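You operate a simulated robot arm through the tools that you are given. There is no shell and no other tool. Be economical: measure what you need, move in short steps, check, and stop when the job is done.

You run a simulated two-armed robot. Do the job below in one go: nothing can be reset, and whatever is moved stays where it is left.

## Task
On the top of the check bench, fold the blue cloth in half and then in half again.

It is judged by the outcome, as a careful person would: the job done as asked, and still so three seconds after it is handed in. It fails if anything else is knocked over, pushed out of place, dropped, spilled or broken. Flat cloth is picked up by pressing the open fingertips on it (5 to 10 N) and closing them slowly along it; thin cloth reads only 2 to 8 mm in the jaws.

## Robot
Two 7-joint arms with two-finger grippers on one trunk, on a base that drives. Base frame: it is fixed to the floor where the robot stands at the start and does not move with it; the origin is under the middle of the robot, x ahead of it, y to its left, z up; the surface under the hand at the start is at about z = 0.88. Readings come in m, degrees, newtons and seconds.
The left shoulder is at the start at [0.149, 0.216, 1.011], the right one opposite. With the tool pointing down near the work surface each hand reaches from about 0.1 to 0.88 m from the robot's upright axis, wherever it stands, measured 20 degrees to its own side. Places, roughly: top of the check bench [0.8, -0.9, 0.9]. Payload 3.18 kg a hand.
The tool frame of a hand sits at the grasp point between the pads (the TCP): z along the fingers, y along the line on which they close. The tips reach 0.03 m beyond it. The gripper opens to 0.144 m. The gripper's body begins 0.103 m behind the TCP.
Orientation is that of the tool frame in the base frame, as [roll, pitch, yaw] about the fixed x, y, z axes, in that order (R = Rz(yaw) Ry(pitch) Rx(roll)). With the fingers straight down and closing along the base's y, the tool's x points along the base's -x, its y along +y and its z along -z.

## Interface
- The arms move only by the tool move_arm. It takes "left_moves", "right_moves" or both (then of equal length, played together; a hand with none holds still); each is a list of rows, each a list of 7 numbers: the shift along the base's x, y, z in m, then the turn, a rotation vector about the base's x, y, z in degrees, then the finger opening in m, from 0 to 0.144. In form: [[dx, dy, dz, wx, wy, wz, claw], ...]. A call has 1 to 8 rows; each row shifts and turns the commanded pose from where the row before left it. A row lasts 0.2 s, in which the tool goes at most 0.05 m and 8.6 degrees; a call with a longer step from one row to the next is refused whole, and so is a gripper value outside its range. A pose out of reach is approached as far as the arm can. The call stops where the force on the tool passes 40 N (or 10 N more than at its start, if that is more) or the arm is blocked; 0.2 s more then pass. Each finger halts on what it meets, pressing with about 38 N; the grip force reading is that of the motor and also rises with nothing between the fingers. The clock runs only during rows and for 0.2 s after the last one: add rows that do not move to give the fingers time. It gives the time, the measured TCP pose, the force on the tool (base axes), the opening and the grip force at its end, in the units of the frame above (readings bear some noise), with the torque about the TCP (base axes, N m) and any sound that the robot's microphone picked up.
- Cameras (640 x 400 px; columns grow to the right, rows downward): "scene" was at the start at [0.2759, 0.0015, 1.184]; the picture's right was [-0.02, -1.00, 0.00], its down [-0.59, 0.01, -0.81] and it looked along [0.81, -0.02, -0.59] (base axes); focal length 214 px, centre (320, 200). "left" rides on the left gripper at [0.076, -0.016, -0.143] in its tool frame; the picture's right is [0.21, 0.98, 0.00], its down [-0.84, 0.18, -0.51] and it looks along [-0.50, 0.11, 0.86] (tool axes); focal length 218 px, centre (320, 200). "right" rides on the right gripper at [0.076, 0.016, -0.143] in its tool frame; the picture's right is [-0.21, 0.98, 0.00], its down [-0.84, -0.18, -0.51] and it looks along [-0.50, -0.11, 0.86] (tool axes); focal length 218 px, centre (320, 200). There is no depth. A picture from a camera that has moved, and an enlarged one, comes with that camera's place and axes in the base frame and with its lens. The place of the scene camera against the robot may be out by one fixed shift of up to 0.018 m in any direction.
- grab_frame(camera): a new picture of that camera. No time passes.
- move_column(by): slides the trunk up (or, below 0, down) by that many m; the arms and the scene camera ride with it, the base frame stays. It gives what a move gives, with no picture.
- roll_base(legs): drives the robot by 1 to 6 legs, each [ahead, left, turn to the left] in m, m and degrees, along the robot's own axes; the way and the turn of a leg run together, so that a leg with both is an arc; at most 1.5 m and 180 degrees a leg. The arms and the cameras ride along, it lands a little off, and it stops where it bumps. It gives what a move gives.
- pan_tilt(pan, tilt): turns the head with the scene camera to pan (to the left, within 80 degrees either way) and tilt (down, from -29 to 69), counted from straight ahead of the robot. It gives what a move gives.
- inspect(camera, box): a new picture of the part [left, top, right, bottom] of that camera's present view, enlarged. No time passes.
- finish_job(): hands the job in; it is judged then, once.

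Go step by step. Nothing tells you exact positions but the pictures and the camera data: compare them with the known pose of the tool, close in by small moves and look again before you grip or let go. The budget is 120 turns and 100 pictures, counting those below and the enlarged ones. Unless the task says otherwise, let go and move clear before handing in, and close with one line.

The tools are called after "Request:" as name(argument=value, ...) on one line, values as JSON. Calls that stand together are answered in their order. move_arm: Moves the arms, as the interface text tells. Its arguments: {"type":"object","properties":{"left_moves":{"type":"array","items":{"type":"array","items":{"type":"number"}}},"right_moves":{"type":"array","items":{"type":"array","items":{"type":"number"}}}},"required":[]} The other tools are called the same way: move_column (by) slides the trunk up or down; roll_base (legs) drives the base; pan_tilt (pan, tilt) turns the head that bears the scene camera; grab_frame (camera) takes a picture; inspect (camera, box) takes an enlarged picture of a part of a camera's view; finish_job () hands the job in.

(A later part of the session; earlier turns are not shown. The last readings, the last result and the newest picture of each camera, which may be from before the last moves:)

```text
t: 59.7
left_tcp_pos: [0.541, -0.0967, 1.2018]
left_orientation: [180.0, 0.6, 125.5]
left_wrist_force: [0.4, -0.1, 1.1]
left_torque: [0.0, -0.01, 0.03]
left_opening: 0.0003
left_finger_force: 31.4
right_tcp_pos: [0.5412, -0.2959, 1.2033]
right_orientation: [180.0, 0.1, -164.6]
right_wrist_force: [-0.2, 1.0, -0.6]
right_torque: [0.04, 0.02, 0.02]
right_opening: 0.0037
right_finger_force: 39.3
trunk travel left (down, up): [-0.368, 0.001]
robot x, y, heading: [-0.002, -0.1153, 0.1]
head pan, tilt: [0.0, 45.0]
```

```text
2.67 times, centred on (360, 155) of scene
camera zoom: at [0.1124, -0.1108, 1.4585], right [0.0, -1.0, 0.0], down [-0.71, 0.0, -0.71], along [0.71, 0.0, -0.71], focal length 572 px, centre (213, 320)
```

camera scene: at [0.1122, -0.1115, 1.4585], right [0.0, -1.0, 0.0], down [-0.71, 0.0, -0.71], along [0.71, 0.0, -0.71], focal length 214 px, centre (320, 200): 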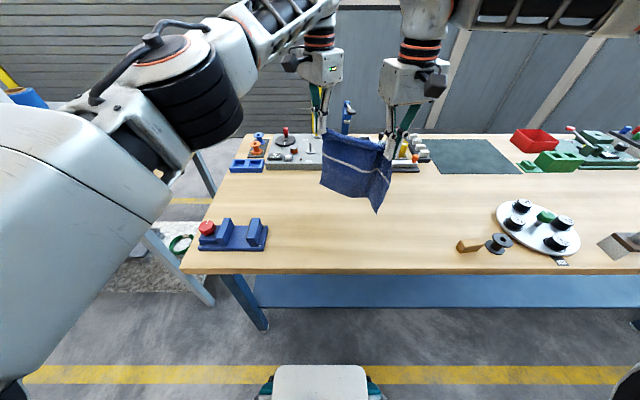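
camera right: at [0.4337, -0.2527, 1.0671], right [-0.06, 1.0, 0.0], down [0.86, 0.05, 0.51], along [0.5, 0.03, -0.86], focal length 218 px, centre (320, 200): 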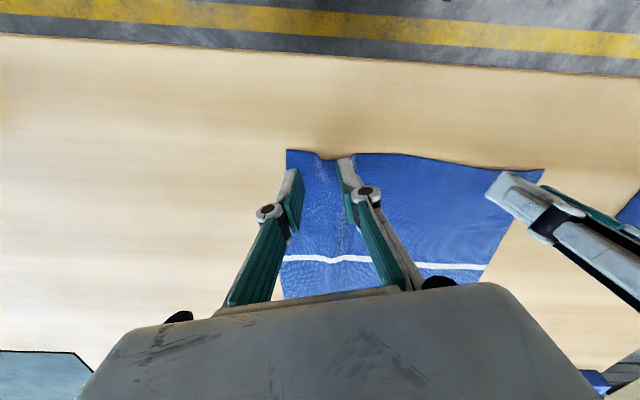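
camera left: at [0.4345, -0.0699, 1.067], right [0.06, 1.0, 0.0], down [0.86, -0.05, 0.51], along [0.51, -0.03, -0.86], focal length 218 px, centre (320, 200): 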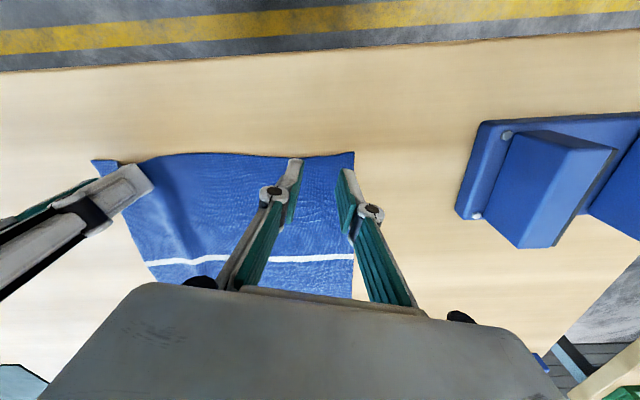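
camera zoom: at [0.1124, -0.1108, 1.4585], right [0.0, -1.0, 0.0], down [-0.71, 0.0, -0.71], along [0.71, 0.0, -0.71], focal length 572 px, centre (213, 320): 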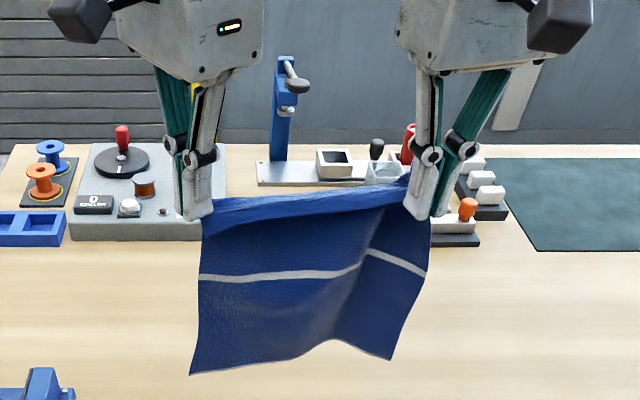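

Nearly taut and square. Now I'll lower until the bottom edge touches at x≈0.54, then move hands forward while lowering so the lower half lies away from me, then bring the held edge back on top of it.

Request:
move_column(by=-0.07)

Request:
move_arm(left_moves=[[0.015, 0, 0, 0, 0, 0, 0], [0.015, 0, 0, 0, 0, 0, 0]], right_moves=[[0.015, 0, 0, 0, 0, 0, 0], [0.015, 0, 0, 0, 0, 0, 0]])

Request:
inspect(camera="scene", box=[240, 80, 460, 240])

```text
t: 60.8
left_tcp_pos: [0.541, -0.0968, 1.1325]
left_orientation: [-180.0, 0.6, 125.5]
left_wrist_force: [0.4, -0.1, 1.2]
left_torque: [-0.02, -0.04, 0.01]
left_opening: 0.0
left_finger_force: 31.7
right_tcp_pos: [0.5411, -0.296, 1.1334]
right_orientation: [180.0, 0.1, -164.5]
right_wrist_force: [-0.3, 0.8, 0.0]
right_torque: [0.06, 0.05, 0.0]
right_opening: 0.0031
right_finger_force: 31.1
trunk travel left (down, up): [-0.298, 0.071]
robot x, y, heading: [0.0008, -0.1163, 0.0]
head pan, tilt: [0.0, 45.0]
```

```text
t: 61.4
left_tcp_pos: [0.5734, -0.0974, 1.1308]
left_orientation: [-179.9, 0.6, 125.6]
left_wrist_force: [0.3, -1.1, 0.2]
left_torque: [0.03, -0.05, -0.02]
left_opening: 0.0
left_finger_force: 30.6
right_tcp_pos: [0.555, -0.2967, 1.1305]
right_orientation: [179.9, 0.3, -165.1]
right_wrist_force: [0.9, 0.5, -1.2]
right_torque: [-0.03, 0.01, 0.02]
right_opening: 0.003
right_finger_force: 32.8
right hand out of reach, approached as far as the arm can: row 2
trunk travel left (down, up): [-0.298, 0.071]
robot x, y, heading: [0.0017, -0.11, -0.0]
head pan, tilt: [0.0, 45.0]
```

```text
2.50 times, centred on (350, 160) of scene
camera zoom: at [0.1163, -0.1117, 1.3889], right [0.0, -1.0, 0.0], down [-0.71, 0.0, -0.71], along [0.71, 0.0, -0.71], focal length 536 px, centre (245, 300)
```

zoom: 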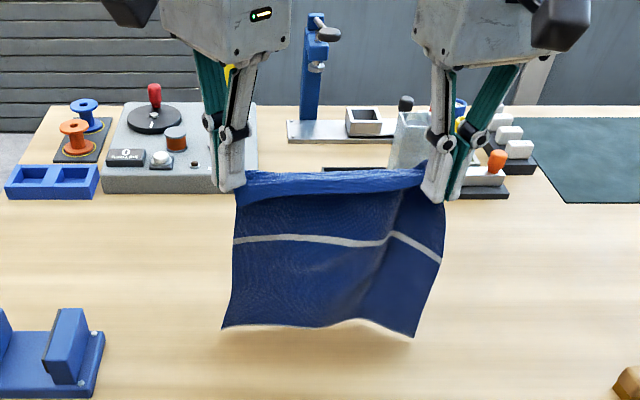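

The right hand can't go further forward here, so I'll fold the other way: lay the bottom half toward me (fold line at x≈0.46, still on the bench) and take the held edge forward again.

Request:
move_arm(left_moves=[[-0.02, 0, 0, 0, 0, 0, 0], [-0.02, 0, -0.02, 0, 0, 0, 0], [-0.015, 0, -0.02, 0, 0, 0, 0]], right_moves=[[-0.01, 0, 0, 0, 0, 0, 0], [-0.02, 0, -0.02, 0, 0, 0, 0], [-0.01, 0, -0.02, 0, 0, 0, 0]])

Request:
move_arm(left_moves=[[-0.015, 0, -0.018, 0, 0, 0, 0], [-0.015, 0, -0.018, 0, 0, 0, 0], [-0.015, 0, -0.018, 0, 0, 0, 0], [0, 0, 0, 0, 0, 0, 0]], right_moves=[[-0.015, 0, -0.018, 0, 0, 0, 0], [-0.015, 0, -0.018, 0, 0, 0, 0], [-0.015, 0, -0.018, 0, 0, 0, 0], [0, 0, 0, 0, 0, 0, 0]])

Request:
inspect(camera="scene", box=[240, 80, 460, 260])

```text
t: 62.2
left_tcp_pos: [0.5175, -0.0969, 1.0903]
left_orientation: [-179.9, 0.6, 125.6]
left_wrist_force: [-0.2, -0.1, 1.2]
left_torque: [-0.02, -0.02, 0.02]
left_opening: 0.0003
left_finger_force: 34.0
right_tcp_pos: [0.5151, -0.2959, 1.0899]
right_orientation: [180.0, 0.1, -164.7]
right_wrist_force: [0.4, 0.3, -0.7]
right_torque: [-0.05, -0.03, -0.02]
right_opening: 0.0037
right_finger_force: 33.3
trunk travel left (down, up): [-0.298, 0.071]
robot x, y, heading: [0.0005, -0.1133, -0.1]
head pan, tilt: [0.0, 45.0]
```

```text
t: 63.2
left_tcp_pos: [0.4716, -0.0977, 1.0381]
left_orientation: [-179.9, 0.7, 125.6]
left_wrist_force: [-0.2, -0.5, -0.4]
left_torque: [-0.01, 0.03, 0.02]
left_opening: 0.0022
left_finger_force: 37.5
right_tcp_pos: [0.4701, -0.2959, 1.0369]
right_orientation: [-179.9, 0.1, -164.6]
right_wrist_force: [0.6, 0.1, 0.8]
right_torque: [0.0, 0.03, 0.04]
right_opening: 0.0018
right_finger_force: 31.4
trunk travel left (down, up): [-0.298, 0.071]
robot x, y, heading: [-0.0019, -0.1148, -0.0]
head pan, tilt: [0.0, 45.0]
```

```text
2.22 times, centred on (350, 170) of scene
camera zoom: at [0.1158, -0.1106, 1.389], right [0.0, -1.0, 0.0], down [-0.71, 0.0, -0.71], along [0.71, 0.0, -0.71], focal length 477 px, centre (253, 267)
```

zoom: 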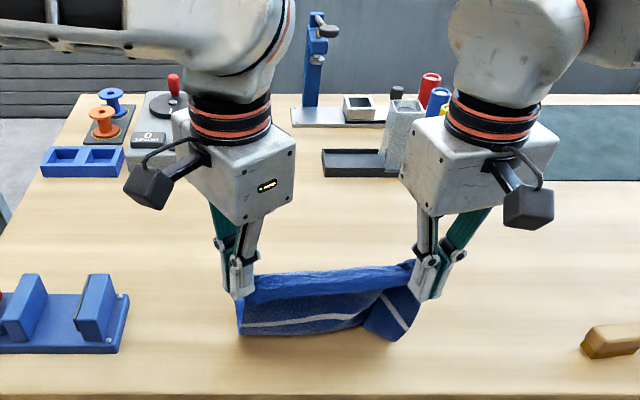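

Request:
grab_frame(camera="right")

```text
44 pictures are left
camera right: at [0.3925, -0.3012, 1.1782], right [-0.06, 1.0, 0.0], down [0.86, 0.05, 0.51], along [0.51, 0.03, -0.86], focal length 218 px, centre (320, 200)
```

right: 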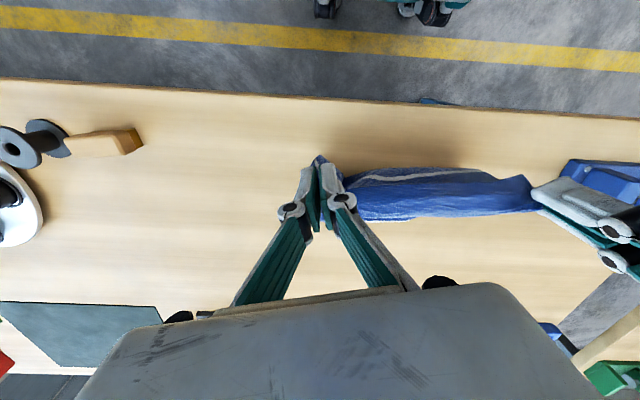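

The far edge lies at x≈0.60 and the cloth rises from x≈0.50 to the hands. I'll now bring the held edge forward and down over it, using the trunk for the descent.

Request:
move_column(by=-0.02)

Request:
move_arm(left_moves=[[0.015, 0, 0, 0, 0, 0, 0], [0.02, 0, 0, 0, 0, 0, 0], [0.02, 0, 0, 0, 0, 0, 0], [0.01, 0, 0, 0, 0, 0, 0]], right_moves=[[0.015, 0, 0, 0, 0, 0, 0], [0.02, 0, 0, 0, 0, 0, 0], [0.02, 0, 0, 0, 0, 0, 0], [0.01, 0, 0, 0, 0, 0, 0]])

Request:
move_column(by=-0.03)

Request:
move_arm(left_moves=[[0.01, 0, 0, 0, 0, 0, 0], [0.01, 0, 0, 0, 0, 0, 0]], right_moves=[[0.01, 0, 0, 0, 0, 0, 0], [0.01, 0, 0, 0, 0, 0, 0]])

Request:
move_column(by=-0.03)

Request:
grab_frame(camera="right")

Request:
inspect(camera="scene", box=[240, 80, 460, 260])

```text
t: 63.9
left_tcp_pos: [0.471, -0.0963, 1.0169]
left_orientation: [-180.0, 0.5, 125.5]
left_wrist_force: [-0.5, -0.1, 1.2]
left_torque: [-0.04, -0.02, 0.0]
left_opening: 0.0023
left_finger_force: 36.2
right_tcp_pos: [0.4693, -0.2958, 1.0179]
right_orientation: [-180.0, 0.1, -164.6]
right_wrist_force: [-0.9, 0.2, 1.1]
right_torque: [0.1, -0.06, 0.02]
right_opening: 0.0017
right_finger_force: 29.8
trunk travel left (down, up): [-0.278, 0.091]
robot x, y, heading: [-0.0013, -0.1152, -0.0]
head pan, tilt: [0.0, 45.0]
```

```text
t: 64.9
left_tcp_pos: [0.5373, -0.0959, 1.0168]
left_orientation: [-180.0, 0.5, 125.5]
left_wrist_force: [-0.2, -0.1, 1.1]
left_torque: [0.0, -0.01, 0.0]
left_opening: 0.0007
left_finger_force: 34.4
right_tcp_pos: [0.5354, -0.2961, 1.0165]
right_orientation: [180.0, 0.0, -164.6]
right_wrist_force: [-1.9, 1.5, 0.6]
right_torque: [0.1, 0.01, 0.0]
right_opening: 0.0006
right_finger_force: 30.3
trunk travel left (down, up): [-0.278, 0.091]
robot x, y, heading: [0.0005, -0.1154, 0.1]
head pan, tilt: [0.0, 45.0]
```

```text
t: 65.6
left_tcp_pos: [0.5352, -0.0976, 0.988]
left_orientation: [180.0, 0.7, 125.5]
left_wrist_force: [-1.3, 0.8, 2.5]
left_torque: [-0.02, 0.04, 0.0]
left_opening: 0.0001
left_finger_force: 28.9
right_tcp_pos: [0.5348, -0.2952, 0.988]
right_orientation: [-179.9, 0.0, -164.6]
right_wrist_force: [-0.2, 0.0, -0.6]
right_torque: [-0.07, -0.02, -0.03]
right_opening: 0.0044
right_finger_force: 38.9
trunk travel left (down, up): [-0.248, 0.121]
robot x, y, heading: [0.0026, -0.1128, -0.0]
head pan, tilt: [0.0, 45.0]
```

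```text
t: 66.2
left_tcp_pos: [0.5562, -0.0959, 0.9854]
left_orientation: [-180.0, 0.6, 125.5]
left_wrist_force: [-0.2, -0.3, -0.9]
left_torque: [0.03, 0.04, -0.02]
left_opening: 0.0021
left_finger_force: 33.5
right_tcp_pos: [0.5545, -0.2957, 0.9856]
right_orientation: [179.9, 0.0, -164.5]
right_wrist_force: [-0.3, 1.2, 1.8]
right_torque: [0.06, 0.02, 0.02]
right_opening: 0.0011
right_finger_force: 33.7
trunk travel left (down, up): [-0.248, 0.121]
robot x, y, heading: [0.0032, -0.1149, 0.1]
head pan, tilt: [0.0, 45.0]
```

```text
t: 67.0
left_tcp_pos: [0.5546, -0.0973, 0.9583]
left_orientation: [179.9, 0.7, 125.4]
left_wrist_force: [-0.4, -0.3, 0.3]
left_torque: [-0.01, -0.08, -0.03]
left_opening: 0.002
left_finger_force: 37.4
right_tcp_pos: [0.5541, -0.2958, 0.9592]
right_orientation: [180.0, 0.1, -164.6]
right_wrist_force: [-0.1, 0.7, -0.8]
right_torque: [-0.04, -0.07, 0.01]
right_opening: 0.0012
right_finger_force: 32.3
trunk travel left (down, up): [-0.218, 0.151]
robot x, y, heading: [0.0012, -0.115, 0.0]
head pan, tilt: [0.0, 45.0]
```

```text
43 pictures are left
camera right: at [0.4762, -0.3003, 1.1007], right [-0.06, 1.0, 0.0], down [0.86, 0.05, 0.51], along [0.51, 0.03, -0.86], focal length 218 px, centre (320, 200)
```

right: 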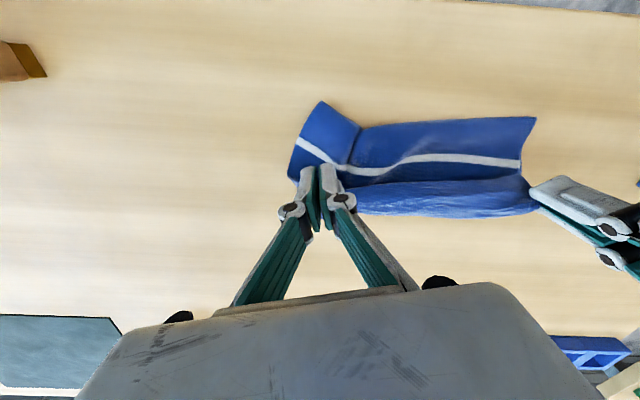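

```text
2.22 times, centred on (350, 170) of scene
camera zoom: at [0.1512, -0.1105, 1.307], right [0.0, -1.0, 0.0], down [-0.71, 0.0, -0.71], along [0.71, 0.0, -0.71], focal length 477 px, centre (253, 267)
```

zoom: 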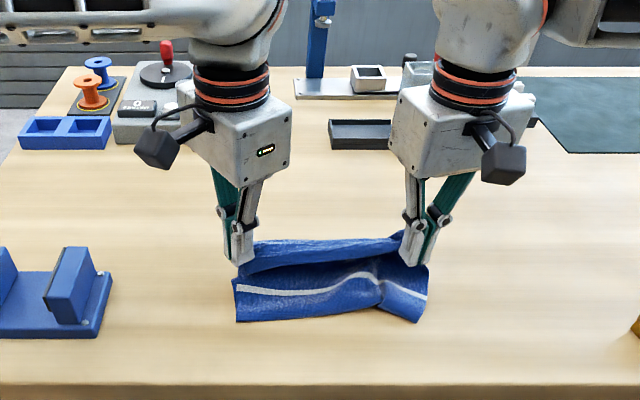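

The lower layer is too short (fold at x≈0.505, lower layer only ~0.09). I'll go back up and toward me to lay more of it down, then arc forward again with the cloth nearly taut.

Request:
move_arm(left_moves=[[-0.01, 0, 0.03, 0, 0, 0, 0], [-0.02, 0, 0.035, 0, 0, 0, 0], [-0.03, 0, 0.005, 0, 0, 0, 0], [-0.03, 0, -0.005, 0, 0, 0, 0], [-0.015, 0, -0.007, 0, 0, 0, 0], [0, 0, 0, 0, 0, 0, 0]], right_moves=[[-0.01, 0, 0.03, 0, 0, 0, 0], [-0.02, 0, 0.035, 0, 0, 0, 0], [-0.03, 0, 0.005, 0, 0, 0, 0], [-0.03, 0, -0.005, 0, 0, 0, 0], [-0.015, 0, -0.007, 0, 0, 0, 0], [0, 0, 0, 0, 0, 0, 0]])

Request:
inspect(camera="right", box=[240, 60, 560, 260])

```text
t: 68.4
left_tcp_pos: [0.4504, -0.0973, 1.0134]
left_orientation: [-180.0, 0.6, 125.5]
left_wrist_force: [0.1, -1.3, 0.3]
left_torque: [-0.01, -0.05, 0.0]
left_opening: 0.0
left_finger_force: 31.9
right_tcp_pos: [0.4496, -0.2962, 1.0156]
right_orientation: [-180.0, -0.1, -164.6]
right_wrist_force: [0.2, 0.9, -0.7]
right_torque: [0.07, 0.0, 0.03]
right_opening: 0.0011
right_finger_force: 29.5
trunk travel left (down, up): [-0.218, 0.151]
robot x, y, heading: [0.0007, -0.1163, 0.0]
head pan, tilt: [0.0, 45.0]
```

```text
2.00 times, centred on (400, 160) of right
camera zoom: at [0.3726, -0.3012, 1.1569], right [-0.06, 1.0, 0.0], down [0.86, 0.05, 0.51], along [0.51, 0.03, -0.86], focal length 436 px, centre (160, 280)
```

zoom: 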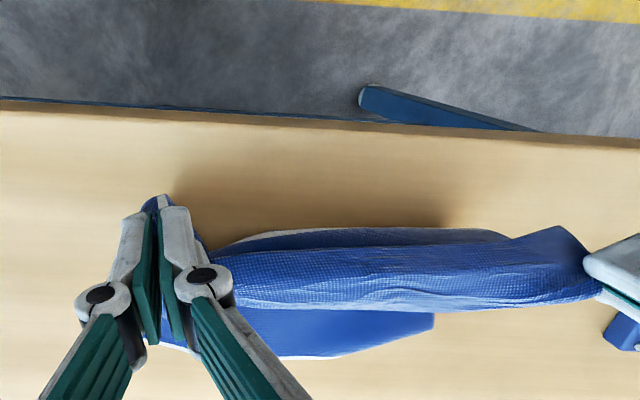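

The lower layer's far edge is visible, skewed (left ≈(0.565,-0.075), right ≈(0.62,-0.29)). I'll align the held edge with that skew: left hand back, right forward, then arc both over.

Request:
move_arm(left_moves=[[-0.015, 0, 0, 0, 0, 0, 0], [-0.015, 0, 0, 0, 0, 0, 0], [0, 0, 0, 0, 0, 0, 0], [0.017, 0, 0.004, 0, 0, 0, 0], [0.02, 0, 0, 0, 0, 0, 0], [0.015, 0, -0.002, 0, 0, 0, 0], [0.015, 0, -0.005, 0, 0, 0, 0], [0.015, 0, -0.01, 0, 0, 0, 0]], right_moves=[[0.007, 0, 0, 0, 0, 0, 0], [0.008, 0, 0, 0, 0, 0, 0], [0, 0, 0, 0, 0, 0, 0], [0.017, 0, 0.004, 0, 0, 0, 0], [0.02, 0, 0, 0, 0, 0, 0], [0.015, 0, -0.002, 0, 0, 0, 0], [0.015, 0, -0.005, 0, 0, 0, 0], [0.015, 0, -0.01, 0, 0, 0, 0]])

Request:
inspect(camera="right", box=[240, 60, 560, 260])

```text
t: 70.2
left_tcp_pos: [0.5042, -0.096, 1.0025]
left_orientation: [-180.0, 0.5, 125.5]
left_wrist_force: [0.0, 0.5, 1.5]
left_torque: [-0.01, 0.04, -0.01]
left_opening: 0.0
left_finger_force: 28.3
right_tcp_pos: [0.5468, -0.2955, 0.9996]
right_orientation: [179.9, -0.2, -164.7]
right_wrist_force: [1.0, 0.4, 0.4]
right_torque: [-0.13, 0.03, 0.0]
right_opening: 0.0036
right_finger_force: 30.1
trunk travel left (down, up): [-0.218, 0.151]
robot x, y, heading: [0.0039, -0.1153, -0.2]
head pan, tilt: [0.0, 45.0]
```

```text
2.00 times, centred on (400, 160) of right
camera zoom: at [0.4709, -0.3006, 1.1423], right [-0.06, 1.0, 0.0], down [0.86, 0.05, 0.51], along [0.5, 0.03, -0.86], focal length 436 px, centre (160, 280)
```

zoom: 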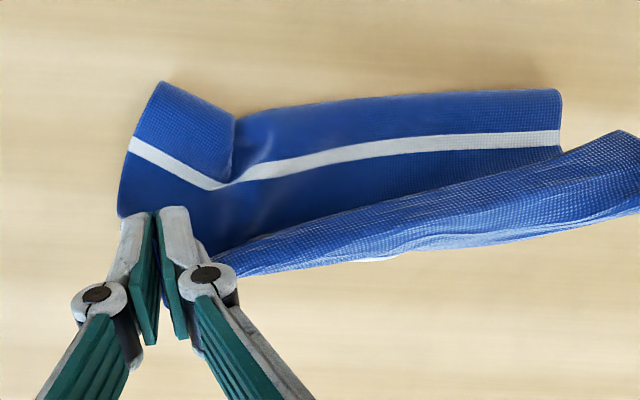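

Good shape; the fold is near x≈0.495. I'll set the held edge down aligned with the far edge; leftover slack will be smoothed toward the fold.

Request:
move_column(by=-0.04)

Request:
move_arm(left_moves=[[0.012, 0, 0, 0, 0, 0, 0], [0.012, 0, -0.005, 0, 0, 0, 0], [0.01, 0, -0.01, 0, 0, 0, 0], [0.007, 0, -0.012, 0, 0, 0, 0], [0.0, 0, -0.01, 0, 0, 0, 0]], right_moves=[[0.015, 0, 0, 0, 0, 0, 0], [0.015, 0, -0.005, 0, 0, 0, 0], [0.012, 0, -0.01, 0, 0, 0, 0], [0.008, 0, -0.012, 0, 0, 0, 0], [0.003, 0, -0.01, 0, 0, 0, 0]])

Request:
grab_frame(camera="right")

Request:
grab_frame(camera="left")

```text
t: 71.0
left_tcp_pos: [0.5022, -0.0969, 0.9643]
left_orientation: [-180.0, 0.8, 125.5]
left_wrist_force: [-0.5, 0.3, 0.8]
left_torque: [-0.04, -0.02, -0.02]
left_opening: 0.0
left_finger_force: 29.3
right_tcp_pos: [0.5459, -0.296, 0.9641]
right_orientation: [-180.0, 0.2, -164.7]
right_wrist_force: [-0.6, 0.6, 1.6]
right_torque: [0.02, -0.11, 0.01]
right_opening: 0.0002
right_finger_force: 28.6
trunk travel left (down, up): [-0.178, 0.191]
robot x, y, heading: [-0.0, -0.116, 0.1]
head pan, tilt: [0.0, 45.0]
```

```text
t: 72.2
left_tcp_pos: [0.5452, -0.0977, 0.9247]
left_orientation: [-179.9, 0.7, 125.6]
left_wrist_force: [0.0, -0.4, -1.8]
left_torque: [0.04, 0.04, 0.0]
left_opening: 0.0026
left_finger_force: 36.0
right_tcp_pos: [0.6002, -0.2964, 0.9236]
right_orientation: [-179.9, -0.1, -164.6]
right_wrist_force: [-0.6, 2.8, -0.3]
right_torque: [0.03, 0.04, 0.05]
right_opening: 0.0039
right_finger_force: 44.5
trunk travel left (down, up): [-0.178, 0.191]
robot x, y, heading: [-0.002, -0.1157, 0.2]
head pan, tilt: [0.0, 45.0]
```

```text
39 pictures are left
camera right: at [0.5226, -0.3007, 1.0669], right [-0.06, 1.0, 0.0], down [0.86, 0.05, 0.51], along [0.51, 0.03, -0.86], focal length 218 px, centre (320, 200)
```

right: 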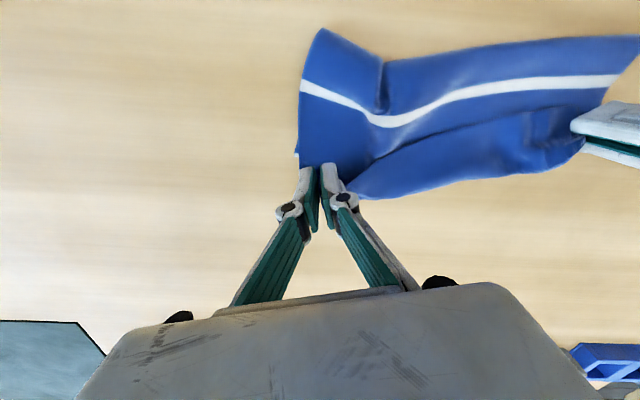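

```text
38 pictures are left
camera left: at [0.4866, -0.0444, 1.0658], right [0.67, 0.74, 0.0], down [0.63, -0.58, 0.52], along [0.38, -0.35, -0.86], focal length 218 px, centre (320, 200)
```

left: 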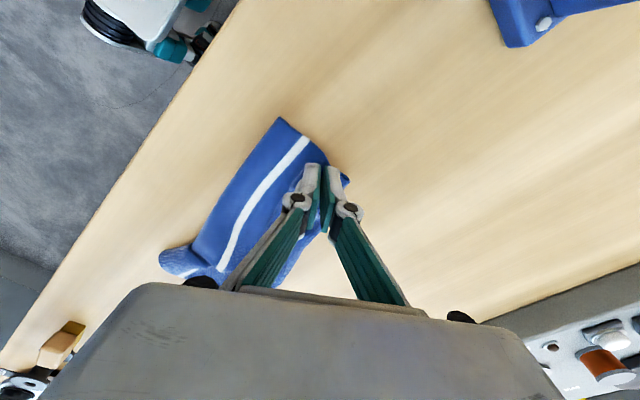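

The fold lies over nicely. I'll lower the last centimetre, release gently and rise clear to inspect.

Request:
move_arm(left_moves=[[0, 0, -0.007, 0, 0, 0, 0], [0, 0, 0, 0, 0, 0, 0.006], [0, 0, 0, 0, 0, 0, 0.014], [0, 0, 0, 0, 0, 0, 0.02], [0, 0, 0.02, 0, 0, 0, 0.02], [0, 0.02, 0.04, 0, 0, 0, 0.02], [0, 0.04, 0.02, 0, 0, 0, 0.02], [0, 0.04, 0, 0, 0, 0, 0.02]], right_moves=[[0, 0, -0.006, 0, 0, 0, 0], [0, 0, 0, 0, 0, 0, 0.006], [0, 0, 0, 0, 0, 0, 0.014], [0, 0, 0, 0, 0, 0, 0.02], [0, 0, 0.02, 0, 0, 0, 0.02], [-0.02, -0.02, 0.04, 0, 0, 0, 0.02], [-0.03, -0.03, 0.02, 0, 0, 0, 0.02], [-0.03, -0.03, 0, 0, 0, 0, 0.02]])

Request:
inspect(camera="scene", box=[240, 110, 460, 260])

Request:
grab_frame(camera="right")

```text
t: 74.0
left_tcp_pos: [0.5443, 0.0019, 0.997]
left_orientation: [-179.9, 0.6, 125.6]
left_wrist_force: [-0.7, -1.0, 1.0]
left_torque: [0.02, 0.01, 0.01]
left_opening: 0.02
left_finger_force: 0.1
right_tcp_pos: [0.5191, -0.3747, 0.9991]
right_orientation: [-179.9, 0.0, -164.5]
right_wrist_force: [0.3, 0.2, 0.9]
right_torque: [0.01, -0.01, -0.03]
right_opening: 0.0199
right_finger_force: 0.2
trunk travel left (down, up): [-0.178, 0.191]
robot x, y, heading: [0.0005, -0.1122, 0.2]
head pan, tilt: [0.0, 45.0]
```

```text
2.67 times, centred on (350, 185) of scene
camera zoom: at [0.1861, -0.1108, 1.264], right [0.0, -1.0, 0.0], down [-0.71, 0.0, -0.71], along [0.71, 0.0, -0.71], focal length 572 px, centre (240, 240)
```

zoom: 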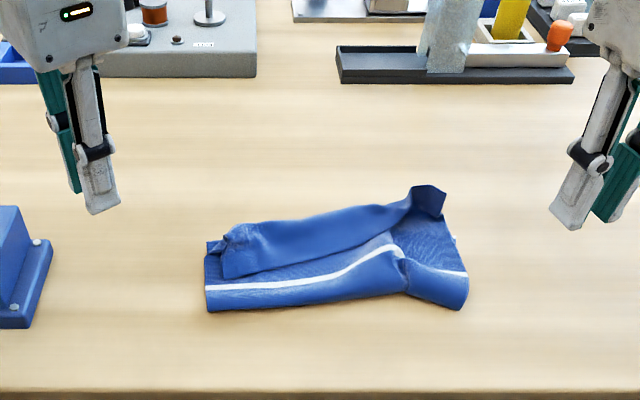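

```text
36 pictures are left
camera right: at [0.4411, -0.3794, 1.1423], right [-0.06, 1.0, 0.0], down [0.86, 0.05, 0.51], along [0.51, 0.03, -0.86], focal length 218 px, centre (320, 200)
```

right: 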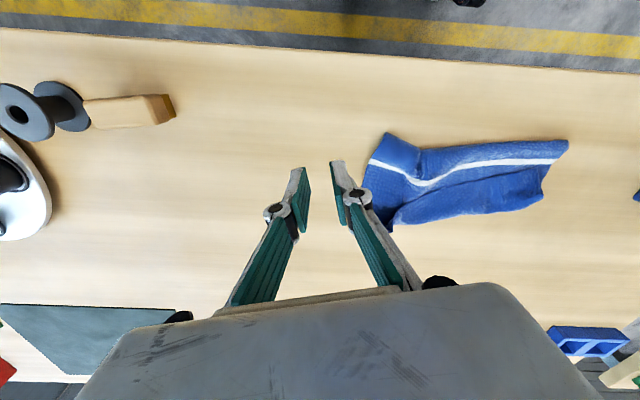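

Request:
inspect(camera="scene", box=[300, 165, 420, 240])

Request:
inspect(camera="right", box=[350, 110, 590, 250])

```text
5.33 times, centred on (360, 202) of scene
camera zoom: at [0.1861, -0.1108, 1.264], right [0.0, -1.0, 0.0], down [-0.71, 0.0, -0.71], along [0.71, 0.0, -0.71], focal length 1144 px, centre (107, 187)
```

zoom: 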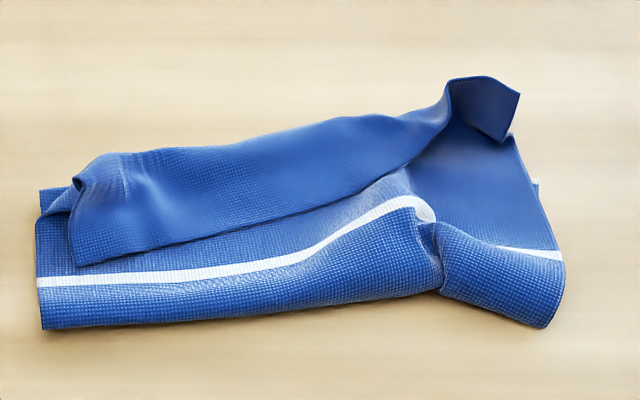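

```text
2.67 times, centred on (470, 180) of right
camera zoom: at [0.4411, -0.3794, 1.1423], right [-0.06, 1.0, 0.0], down [0.86, 0.05, 0.51], along [0.51, 0.03, -0.86], focal length 582 px, centre (-80, 253)
```

zoom: 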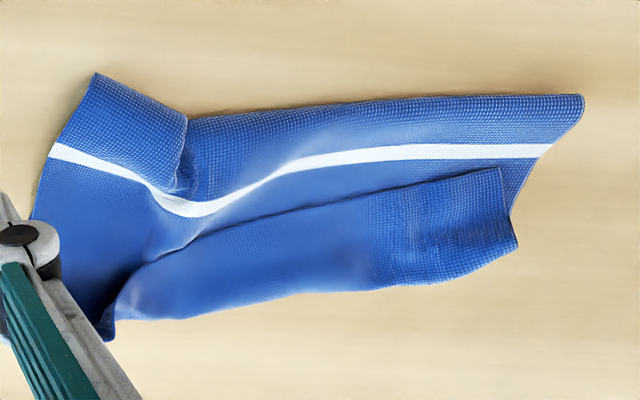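

The near edge's hem (4–6 cm) flopped back toward me and the fold is off-centre. I'll unroll it: pin the fold's left end with the left hand and drag the hem forward with the right fingertips.

Request:
move_arm(left_moves=[[-0.01, -0.03, -0.0, 0, 0, 0, 0], [-0.01, -0.03, -0.01, 0, 0, 0, 0], [-0.01, -0.03, -0.02, 0, 0, 0, 0], [-0.006, -0.004, -0.03, 0, 0, 0, 0], [0, 0, -0.015, 0, 0, 0, 0], [0, 0, -0.008, 0, 0, 0, 0], [0, 0, -0.003, 0, 0, 0, 0], [0, 0, 0, 0, 0, 0, 0]], right_moves=[[0.013, 0.04, 0, 0, 0, 0, 0], [0.013, 0.04, 0, 0, 0, 0, 0], [0.013, 0.04, -0.01, 0, 0, 0, 0], [0.014, 0.04, -0.025, 0, 0, 0, 0], [0, 0, -0.025, 0, 0, 0, 0], [0, 0, -0.018, 0, 0, 0, 0], [0, 0, -0.008, 0, 0, 0, 0], [0, 0, -0.002, 0, 0, 0, 0]])

```text
t: 75.8
left_tcp_pos: [0.5082, -0.09, 0.9103]
left_orientation: [-179.9, 0.6, 125.6]
left_wrist_force: [-0.1, -0.2, 1.0]
left_torque: [0.01, -0.01, 0.01]
left_opening: 0.0
left_finger_force: 30.7
right_tcp_pos: [0.5733, -0.2161, 0.9118]
right_orientation: [179.9, 0.0, -164.7]
right_wrist_force: [0.2, -0.1, -0.8]
right_torque: [-0.01, -0.01, 0.0]
right_opening: 0.0
right_finger_force: 31.0
trunk travel left (down, up): [-0.178, 0.191]
robot x, y, heading: [0.0013, -0.1145, 0.2]
head pan, tilt: [0.0, 45.0]
```

Request:
move_arm(left_moves=[[0, 0, -0.002, 0, 0, 0, 0], [0, 0, -0.002, 0, 0, 0, 0], [0, 0, 0, 0, 0, 0, 0]], right_moves=[[0, 0, -0.001, 0, 0, 0, 0], [0, 0, -0.001, 0, 0, 0, 0], [0, 0, 0, 0, 0, 0, 0]])

Request:
inspect(camera="scene", box=[280, 145, 440, 245])

```text
t: 76.6
left_tcp_pos: [0.5079, -0.091, 0.9088]
left_orientation: [-179.9, 0.6, 125.6]
left_wrist_force: [1.6, 0.2, 8.6]
left_torque: [0.04, -0.01, -0.03]
left_opening: 0.0003
left_finger_force: 30.4
right_tcp_pos: [0.5727, -0.2141, 0.9103]
right_orientation: [180.0, 0.0, -164.6]
right_wrist_force: [0.2, -0.1, 1.8]
right_torque: [0.01, 0.03, -0.02]
right_opening: 0.0
right_finger_force: 30.1
trunk travel left (down, up): [-0.178, 0.191]
robot x, y, heading: [0.0002, -0.1135, -0.2]
head pan, tilt: [0.0, 45.0]
```

```text
4.00 times, centred on (360, 195) of scene
camera zoom: at [0.1861, -0.1108, 1.2641], right [0.0, -1.0, 0.0], down [-0.71, 0.0, -0.71], along [0.71, 0.0, -0.71], focal length 858 px, centre (160, 220)
```

zoom: 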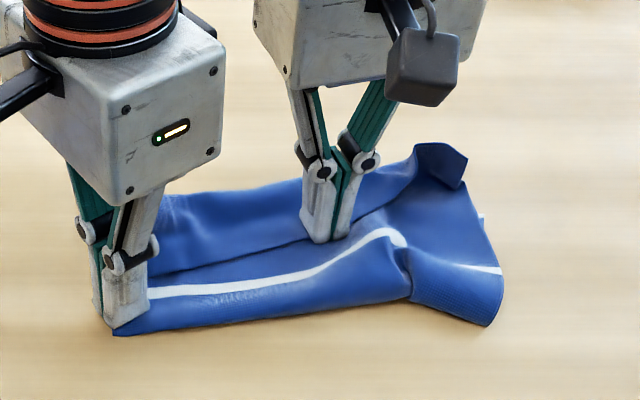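

Request:
move_arm(left_moves=[[0, 0, -0.001, 0, 0, 0, 0], [0, 0, 0, 0, 0, 0, 0], [0, 0, 0, 0, 0, 0, 0], [0, 0, 0, 0, 0, 0, 0], [0, 0, 0, 0, 0, 0, 0], [0, 0, 0, 0, 0, 0, 0], [0, 0, 0, 0, 0, 0, 0], [0, 0, 0, 0, 0, 0, 0]], right_moves=[[0, 0, -0.0005, 0, 0, 0, 0], [0.01, 0, 0, 0, 0, 0, 0], [0.01, 0, 0, 0, 0, 0, 0], [0.01, 0, 0, 0, 0, 0, 0], [0.01, 0, 0, 0, 0, 0, 0], [0.01, 0, 0, 0, 0, 0, 0], [0.01, 0, 0, 0, 0, 0, 0], [0.01, 0, 0, 0, 0, 0, 0]])

Request:
inspect(camera="scene", box=[280, 145, 440, 245])

```text
t: 78.4
left_tcp_pos: [0.5087, -0.0917, 0.9082]
left_orientation: [180.0, 0.9, 125.5]
left_wrist_force: [6.0, 3.4, 33.8]
left_torque: [0.03, -0.17, 0.01]
left_opening: 0.0
left_finger_force: 30.6
right_tcp_pos: [0.6422, -0.2168, 0.9109]
right_orientation: [179.9, 0.0, -164.5]
right_wrist_force: [-0.3, -0.2, 0.8]
right_torque: [-0.04, 0.01, 0.01]
right_opening: 0.0002
right_finger_force: 31.4
trunk travel left (down, up): [-0.178, 0.191]
robot x, y, heading: [0.0015, -0.1142, -0.0]
head pan, tilt: [0.0, 45.0]
```

```text
4.00 times, centred on (360, 195) of scene
camera zoom: at [0.1852, -0.1105, 1.2643], right [0.0, -1.0, 0.0], down [-0.71, 0.0, -0.71], along [0.71, 0.0, -0.71], focal length 858 px, centre (160, 220)
```

zoom: 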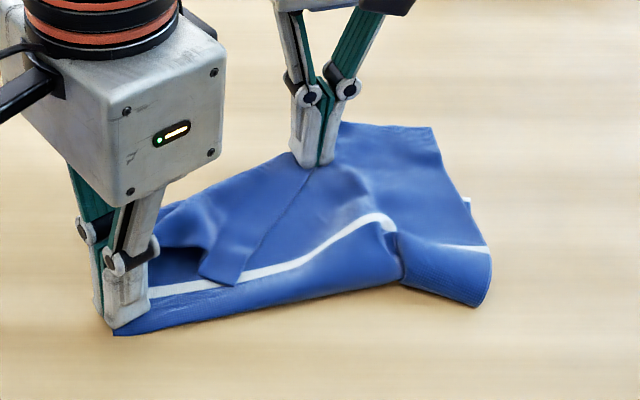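

The right side unrolled well. Now I'll pin with the right hand and drag the remaining left corner flap (tip ≈(0.522,-0.154)) out toward (0.645,-0.095) with the left.

Request:
move_arm(left_moves=[[0, 0, 0.03, 0, 0, 0, 0], [0.01, -0.02, 0, 0, 0, 0, 0], [0.01, -0.02, 0, 0, 0, 0, 0], [0.01, -0.018, 0, 0, 0, 0, 0], [0, 0, -0.013, 0, 0, 0, 0], [0, 0, -0.012, 0, 0, 0, 0]], right_moves=[[0, 0, 0.03, 0, 0, 0, 0], [-0.02, -0.02, 0, 0, 0, 0, 0], [-0.03, -0.03, 0, 0, 0, 0, 0], [-0.03, -0.022, 0, 0, 0, 0, 0], [0, 0, -0.02, 0, 0, 0, 0], [0, 0, -0.013, 0, 0, 0, 0]])

Request:
inspect(camera="scene", box=[280, 145, 440, 245])

```text
t: 79.8
left_tcp_pos: [0.5356, -0.1509, 0.9132]
left_orientation: [180.0, 0.8, 125.6]
left_wrist_force: [-0.2, -0.2, 0.9]
left_torque: [-0.02, -0.02, 0.01]
left_opening: 0.0
left_finger_force: 30.5
right_tcp_pos: [0.5615, -0.2875, 0.9077]
right_orientation: [-180.0, 0.2, -164.6]
right_wrist_force: [1.4, 0.3, 9.7]
right_torque: [-0.03, -0.02, -0.02]
right_opening: 0.0001
right_finger_force: 30.9
trunk travel left (down, up): [-0.178, 0.191]
robot x, y, heading: [-0.0024, -0.1127, 0.0]
head pan, tilt: [0.0, 45.0]
```

```text
4.00 times, centred on (360, 195) of scene
camera zoom: at [0.1852, -0.1106, 1.2645], right [0.0, -1.0, 0.0], down [-0.71, 0.0, -0.71], along [0.71, 0.0, -0.71], focal length 858 px, centre (160, 220)
```

zoom: 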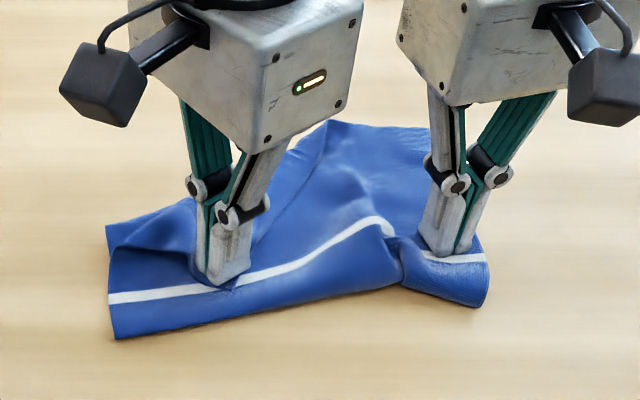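

Request:
move_arm(left_moves=[[0, 0, -0.003, 0, 0, 0, 0], [0.012, 0.006, 0, 0, 0, 0, 0], [0.012, 0.006, 0, 0, 0, 0, 0], [0.012, 0.006, 0, 0, 0, 0, 0], [0.012, 0.006, 0, 0, 0, 0, 0], [0.012, 0.006, 0, 0, 0, 0, 0], [0.012, 0.006, 0, 0, 0, 0, 0], [0.012, 0.006, 0, 0, 0, 0, 0]])

Request:
inspect(camera="scene", box=[280, 145, 440, 245])

```text
t: 81.6
left_tcp_pos: [0.6225, -0.1067, 0.9091]
left_orientation: [-179.9, 0.8, 125.7]
left_wrist_force: [-0.3, -0.6, 0.8]
left_torque: [-0.03, 0.0, 0.01]
left_opening: 0.0001
left_finger_force: 30.7
right_tcp_pos: [0.5627, -0.289, 0.9077]
right_orientation: [180.0, 0.2, -164.6]
right_wrist_force: [7.4, -1.6, 30.8]
right_torque: [-0.16, -0.15, 0.07]
right_opening: 0.0
right_finger_force: 31.2
trunk travel left (down, up): [-0.178, 0.191]
robot x, y, heading: [0.0011, -0.116, 0.1]
head pan, tilt: [0.0, 45.0]
```

```text
4.00 times, centred on (360, 195) of scene
camera zoom: at [0.185, -0.1104, 1.2643], right [0.0, -1.0, 0.0], down [-0.71, 0.0, -0.71], along [0.71, 0.0, -0.71], focal length 858 px, centre (160, 220)
```

zoom: 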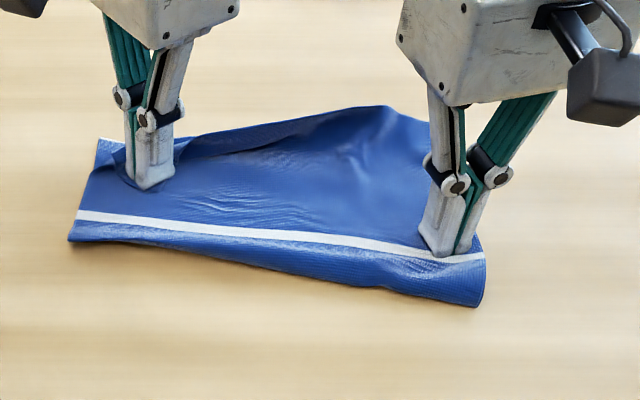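

Excellent — the top layer is nearly flat now. Lifting both hands clear to look.

Request:
move_arm(left_moves=[[0, 0, 0.03, 0, 0, 0, 0], [-0.01, 0.03, 0.04, 0, 0, 0, 0], [-0.02, 0.04, 0, 0, 0, 0, 0], [-0.02, 0.04, 0, 0, 0, 0, 0]], right_moves=[[0, 0, 0.03, 0, 0, 0, 0], [-0.01, -0.03, 0.04, 0, 0, 0, 0], [-0.02, -0.04, 0, 0, 0, 0, 0], [-0.02, -0.03, 0, 0, 0, 0, 0]])

Request:
inspect(camera="scene", box=[280, 145, 440, 245])

Request:
inspect(camera="left", box=[100, 60, 400, 260])

```text
refused: row 2 steps farther than a row can; nothing moved
```

```text
4.00 times, centred on (360, 195) of scene
camera zoom: at [0.185, -0.1104, 1.2643], right [0.0, -1.0, 0.0], down [-0.71, 0.0, -0.71], along [0.71, 0.0, -0.71], focal length 858 px, centre (160, 220)
```

zoom: 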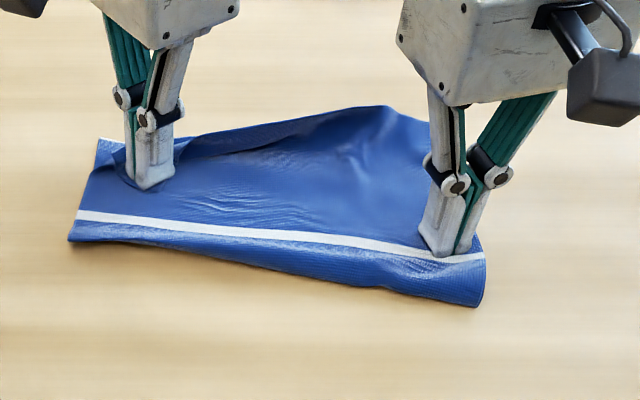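

```text
2.00 times, centred on (250, 160) of left
camera zoom: at [0.5633, -0.0528, 1.0505], right [0.67, 0.74, 0.0], down [0.63, -0.58, 0.52], along [0.38, -0.35, -0.86], focal length 436 px, centre (460, 280)
```

zoom: 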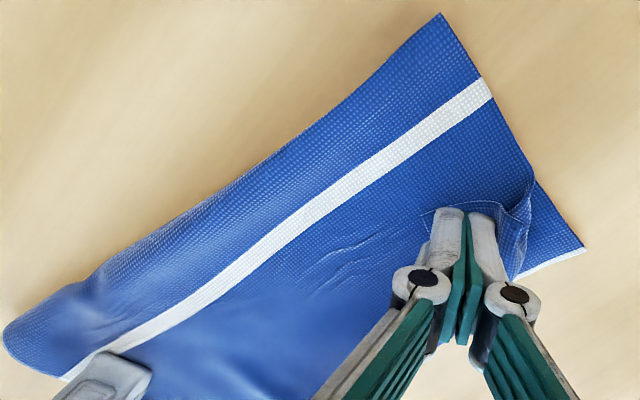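

A small hem remains under the left fingers, so I'll drag 3 cm further, then lift both clear.

Request:
move_arm(left_moves=[[0.008, 0.002, -0.001, 0, 0, 0, 0], [0.01, 0.002, 0, 0, 0, 0, 0], [0.01, 0.002, 0, 0, 0, 0, 0], [0.01, 0.0, 0, 0, 0, 0, 0], [0, 0, 0.03, 0, 0, 0, 0], [-0.01, 0.03, 0.03, 0, 0, 0, 0], [-0.02, 0.04, 0.01, 0, 0, 0, 0], [-0.02, 0.04, 0, 0, 0, 0, 0]], right_moves=[[0, 0, 0, 0, 0, 0, 0], [0, 0, 0, 0, 0, 0, 0], [0, 0, 0, 0, 0, 0, 0], [0, 0, 0, 0, 0, 0, 0], [0, 0, 0.03, 0, 0, 0, 0], [-0.01, -0.03, 0.03, 0, 0, 0, 0], [-0.02, -0.04, 0.01, 0, 0, 0, 0], [-0.02, -0.03, 0, 0, 0, 0, 0]])

Request:
inspect(camera="scene", box=[280, 145, 440, 245])

```text
t: 83.4
left_tcp_pos: [0.609, 0.0106, 0.9781]
left_orientation: [-179.9, 0.7, 125.5]
left_wrist_force: [-0.2, -0.9, 1.0]
left_torque: [-0.01, -0.03, -0.01]
left_opening: 0.0
left_finger_force: 30.6
right_tcp_pos: [0.513, -0.3886, 0.9735]
right_orientation: [180.0, 0.0, -164.6]
right_wrist_force: [-0.7, -0.5, 1.1]
right_torque: [-0.02, -0.01, -0.02]
right_opening: 0.0
right_finger_force: 30.9
trunk travel left (down, up): [-0.178, 0.191]
robot x, y, heading: [-0.0018, -0.1178, 0.1]
head pan, tilt: [0.0, 45.0]
```

```text
4.00 times, centred on (360, 195) of scene
camera zoom: at [0.1857, -0.1105, 1.2641], right [0.0, -1.0, 0.0], down [-0.71, 0.0, -0.71], along [0.71, 0.0, -0.71], focal length 858 px, centre (160, 220)
```

zoom: 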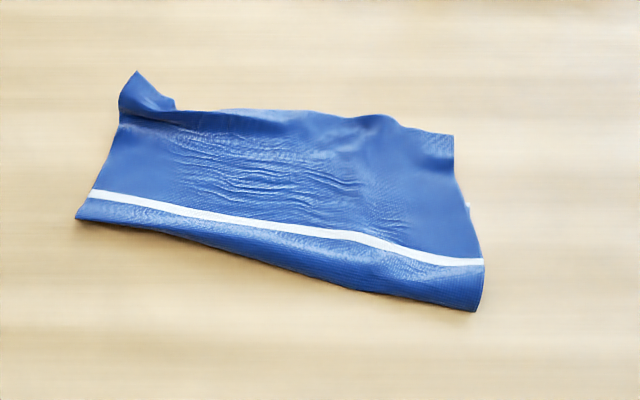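

A decent half fold, but the upper layer is ~0.15 deep and the lower only ~0.09–0.10. I'll press on the upper layer's far strip, beyond the lower layer, and push it toward the fold to even things out.

Request:
move_arm(left_moves=[[0.02, -0.03, 0, 0, 0, 0, 0], [0.02, -0.035, 0, 0, 0, 0, 0], [0.02, -0.035, -0.01, 0, 0, 0, 0], [0.013, -0.029, -0.02, 0, 0, 0, 0], [0, 0, -0.025, 0, 0, 0, 0], [0, 0, -0.009, 0, 0, 0, 0]], right_moves=[[0.03, 0.03, 0, 0, 0, 0, 0], [0.03, 0.03, 0, 0, 0, 0, 0], [0.035, 0.03, 0, 0, 0, 0, 0], [0.024, 0.009, -0.025, 0, 0, 0, 0], [0, 0, -0.025, 0, 0, 0, 0], [0, 0, -0.01, 0, 0, 0, 0]])

Request:
move_arm(left_moves=[[0, 0, -0.003, 0, 0, 0, 0], [0, 0, -0.002, 0, 0, 0, 0], [0, 0, 0, 0, 0, 0, 0]], right_moves=[[0, 0, -0.003, 0, 0, 0, 0], [0, 0, -0.001, 0, 0, 0, 0], [0, 0, 0, 0, 0, 0, 0]])

Request:
inspect(camera="scene", box=[280, 145, 440, 245])

```text
t: 84.8
left_tcp_pos: [0.6819, -0.119, 0.9148]
left_orientation: [-179.9, 0.8, 125.4]
left_wrist_force: [0.3, -1.1, -0.2]
left_torque: [0.03, 0.0, 0.0]
left_opening: 0.0002
left_finger_force: 30.4
right_tcp_pos: [0.6307, -0.2881, 0.9163]
right_orientation: [180.0, -0.2, -164.6]
right_wrist_force: [0.6, -0.4, -0.1]
right_torque: [0.0, 0.02, 0.02]
right_opening: 0.0001
right_finger_force: 31.0
trunk travel left (down, up): [-0.178, 0.191]
robot x, y, heading: [0.0048, -0.1162, 0.1]
head pan, tilt: [0.0, 45.0]
```

```text
t: 85.6
left_tcp_pos: [0.6828, -0.118, 0.9082]
left_orientation: [-179.9, 0.5, 125.5]
left_wrist_force: [0.0, -0.3, 0.4]
left_torque: [-0.03, -0.02, -0.03]
left_opening: 0.0001
left_finger_force: 30.7
right_tcp_pos: [0.6316, -0.2878, 0.9112]
right_orientation: [-179.9, -0.1, -164.6]
right_wrist_force: [0.6, 0.1, 0.5]
right_torque: [0.01, 0.02, -0.02]
right_opening: 0.0
right_finger_force: 30.9
trunk travel left (down, up): [-0.178, 0.191]
robot x, y, heading: [0.0009, -0.1109, 0.2]
head pan, tilt: [0.0, 45.0]
```

```text
4.00 times, centred on (360, 195) of scene
camera zoom: at [0.1868, -0.1108, 1.2638], right [0.0, -1.0, 0.0], down [-0.71, 0.0, -0.71], along [0.71, 0.0, -0.71], focal length 858 px, centre (160, 220)
```

zoom: 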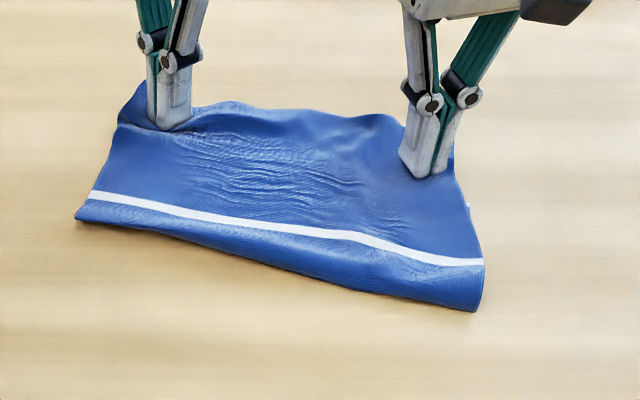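

Request:
move_arm(left_moves=[[0, 0, -0.002, 0, 0, 0, 0], [0, 0, -0.0005, 0, 0, 0, 0], [-0.008, 0.003, 0, 0, 0, 0, 0], [-0.008, 0.003, 0, 0, 0, 0, 0], [-0.008, 0.003, 0, 0, 0, 0, 0], [-0.008, 0.003, 0, 0, 0, 0, 0], [-0.008, 0.002, 0, 0, 0, 0, 0]], right_moves=[[0, 0, -0.003, 0, 0, 0, 0], [0, 0, -0.0015, 0, 0, 0, 0], [-0.008, 0.003, 0, 0, 0, 0, 0], [-0.008, 0.003, 0, 0, 0, 0, 0], [-0.008, 0.003, 0, 0, 0, 0, 0], [-0.008, 0.003, 0, 0, 0, 0, 0], [-0.008, 0.002, 0, 0, 0, 0, 0]])

Request:
inspect(camera="scene", box=[280, 145, 440, 245])

```text
t: 87.2
left_tcp_pos: [0.6432, -0.1051, 0.9085]
left_orientation: [-180.0, 0.8, 125.6]
left_wrist_force: [3.1, -0.9, 13.9]
left_torque: [0.0, -0.04, 0.01]
left_opening: 0.0
left_finger_force: 30.4
right_tcp_pos: [0.5912, -0.2743, 0.9087]
right_orientation: [-180.0, 0.2, -164.5]
right_wrist_force: [2.3, -2.0, 11.2]
right_torque: [-0.05, -0.03, 0.03]
right_opening: 0.0002
right_finger_force: 30.5
trunk travel left (down, up): [-0.178, 0.191]
robot x, y, heading: [-0.0002, -0.1158, 0.2]
head pan, tilt: [0.0, 45.0]
```

```text
4.00 times, centred on (360, 195) of scene
camera zoom: at [0.1851, -0.1107, 1.2645], right [0.0, -1.0, 0.0], down [-0.71, 0.0, -0.71], along [0.71, 0.0, -0.71], focal length 858 px, centre (160, 220)
```

zoom: 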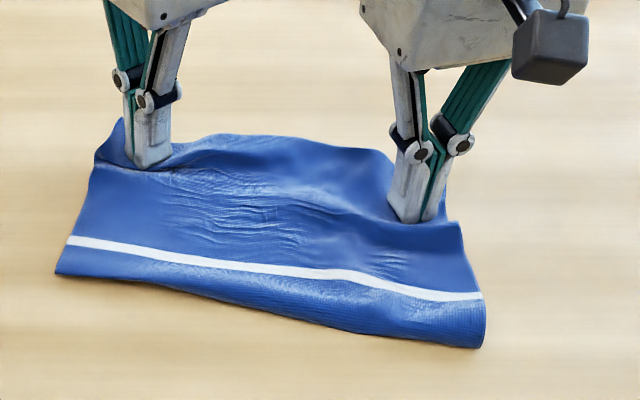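

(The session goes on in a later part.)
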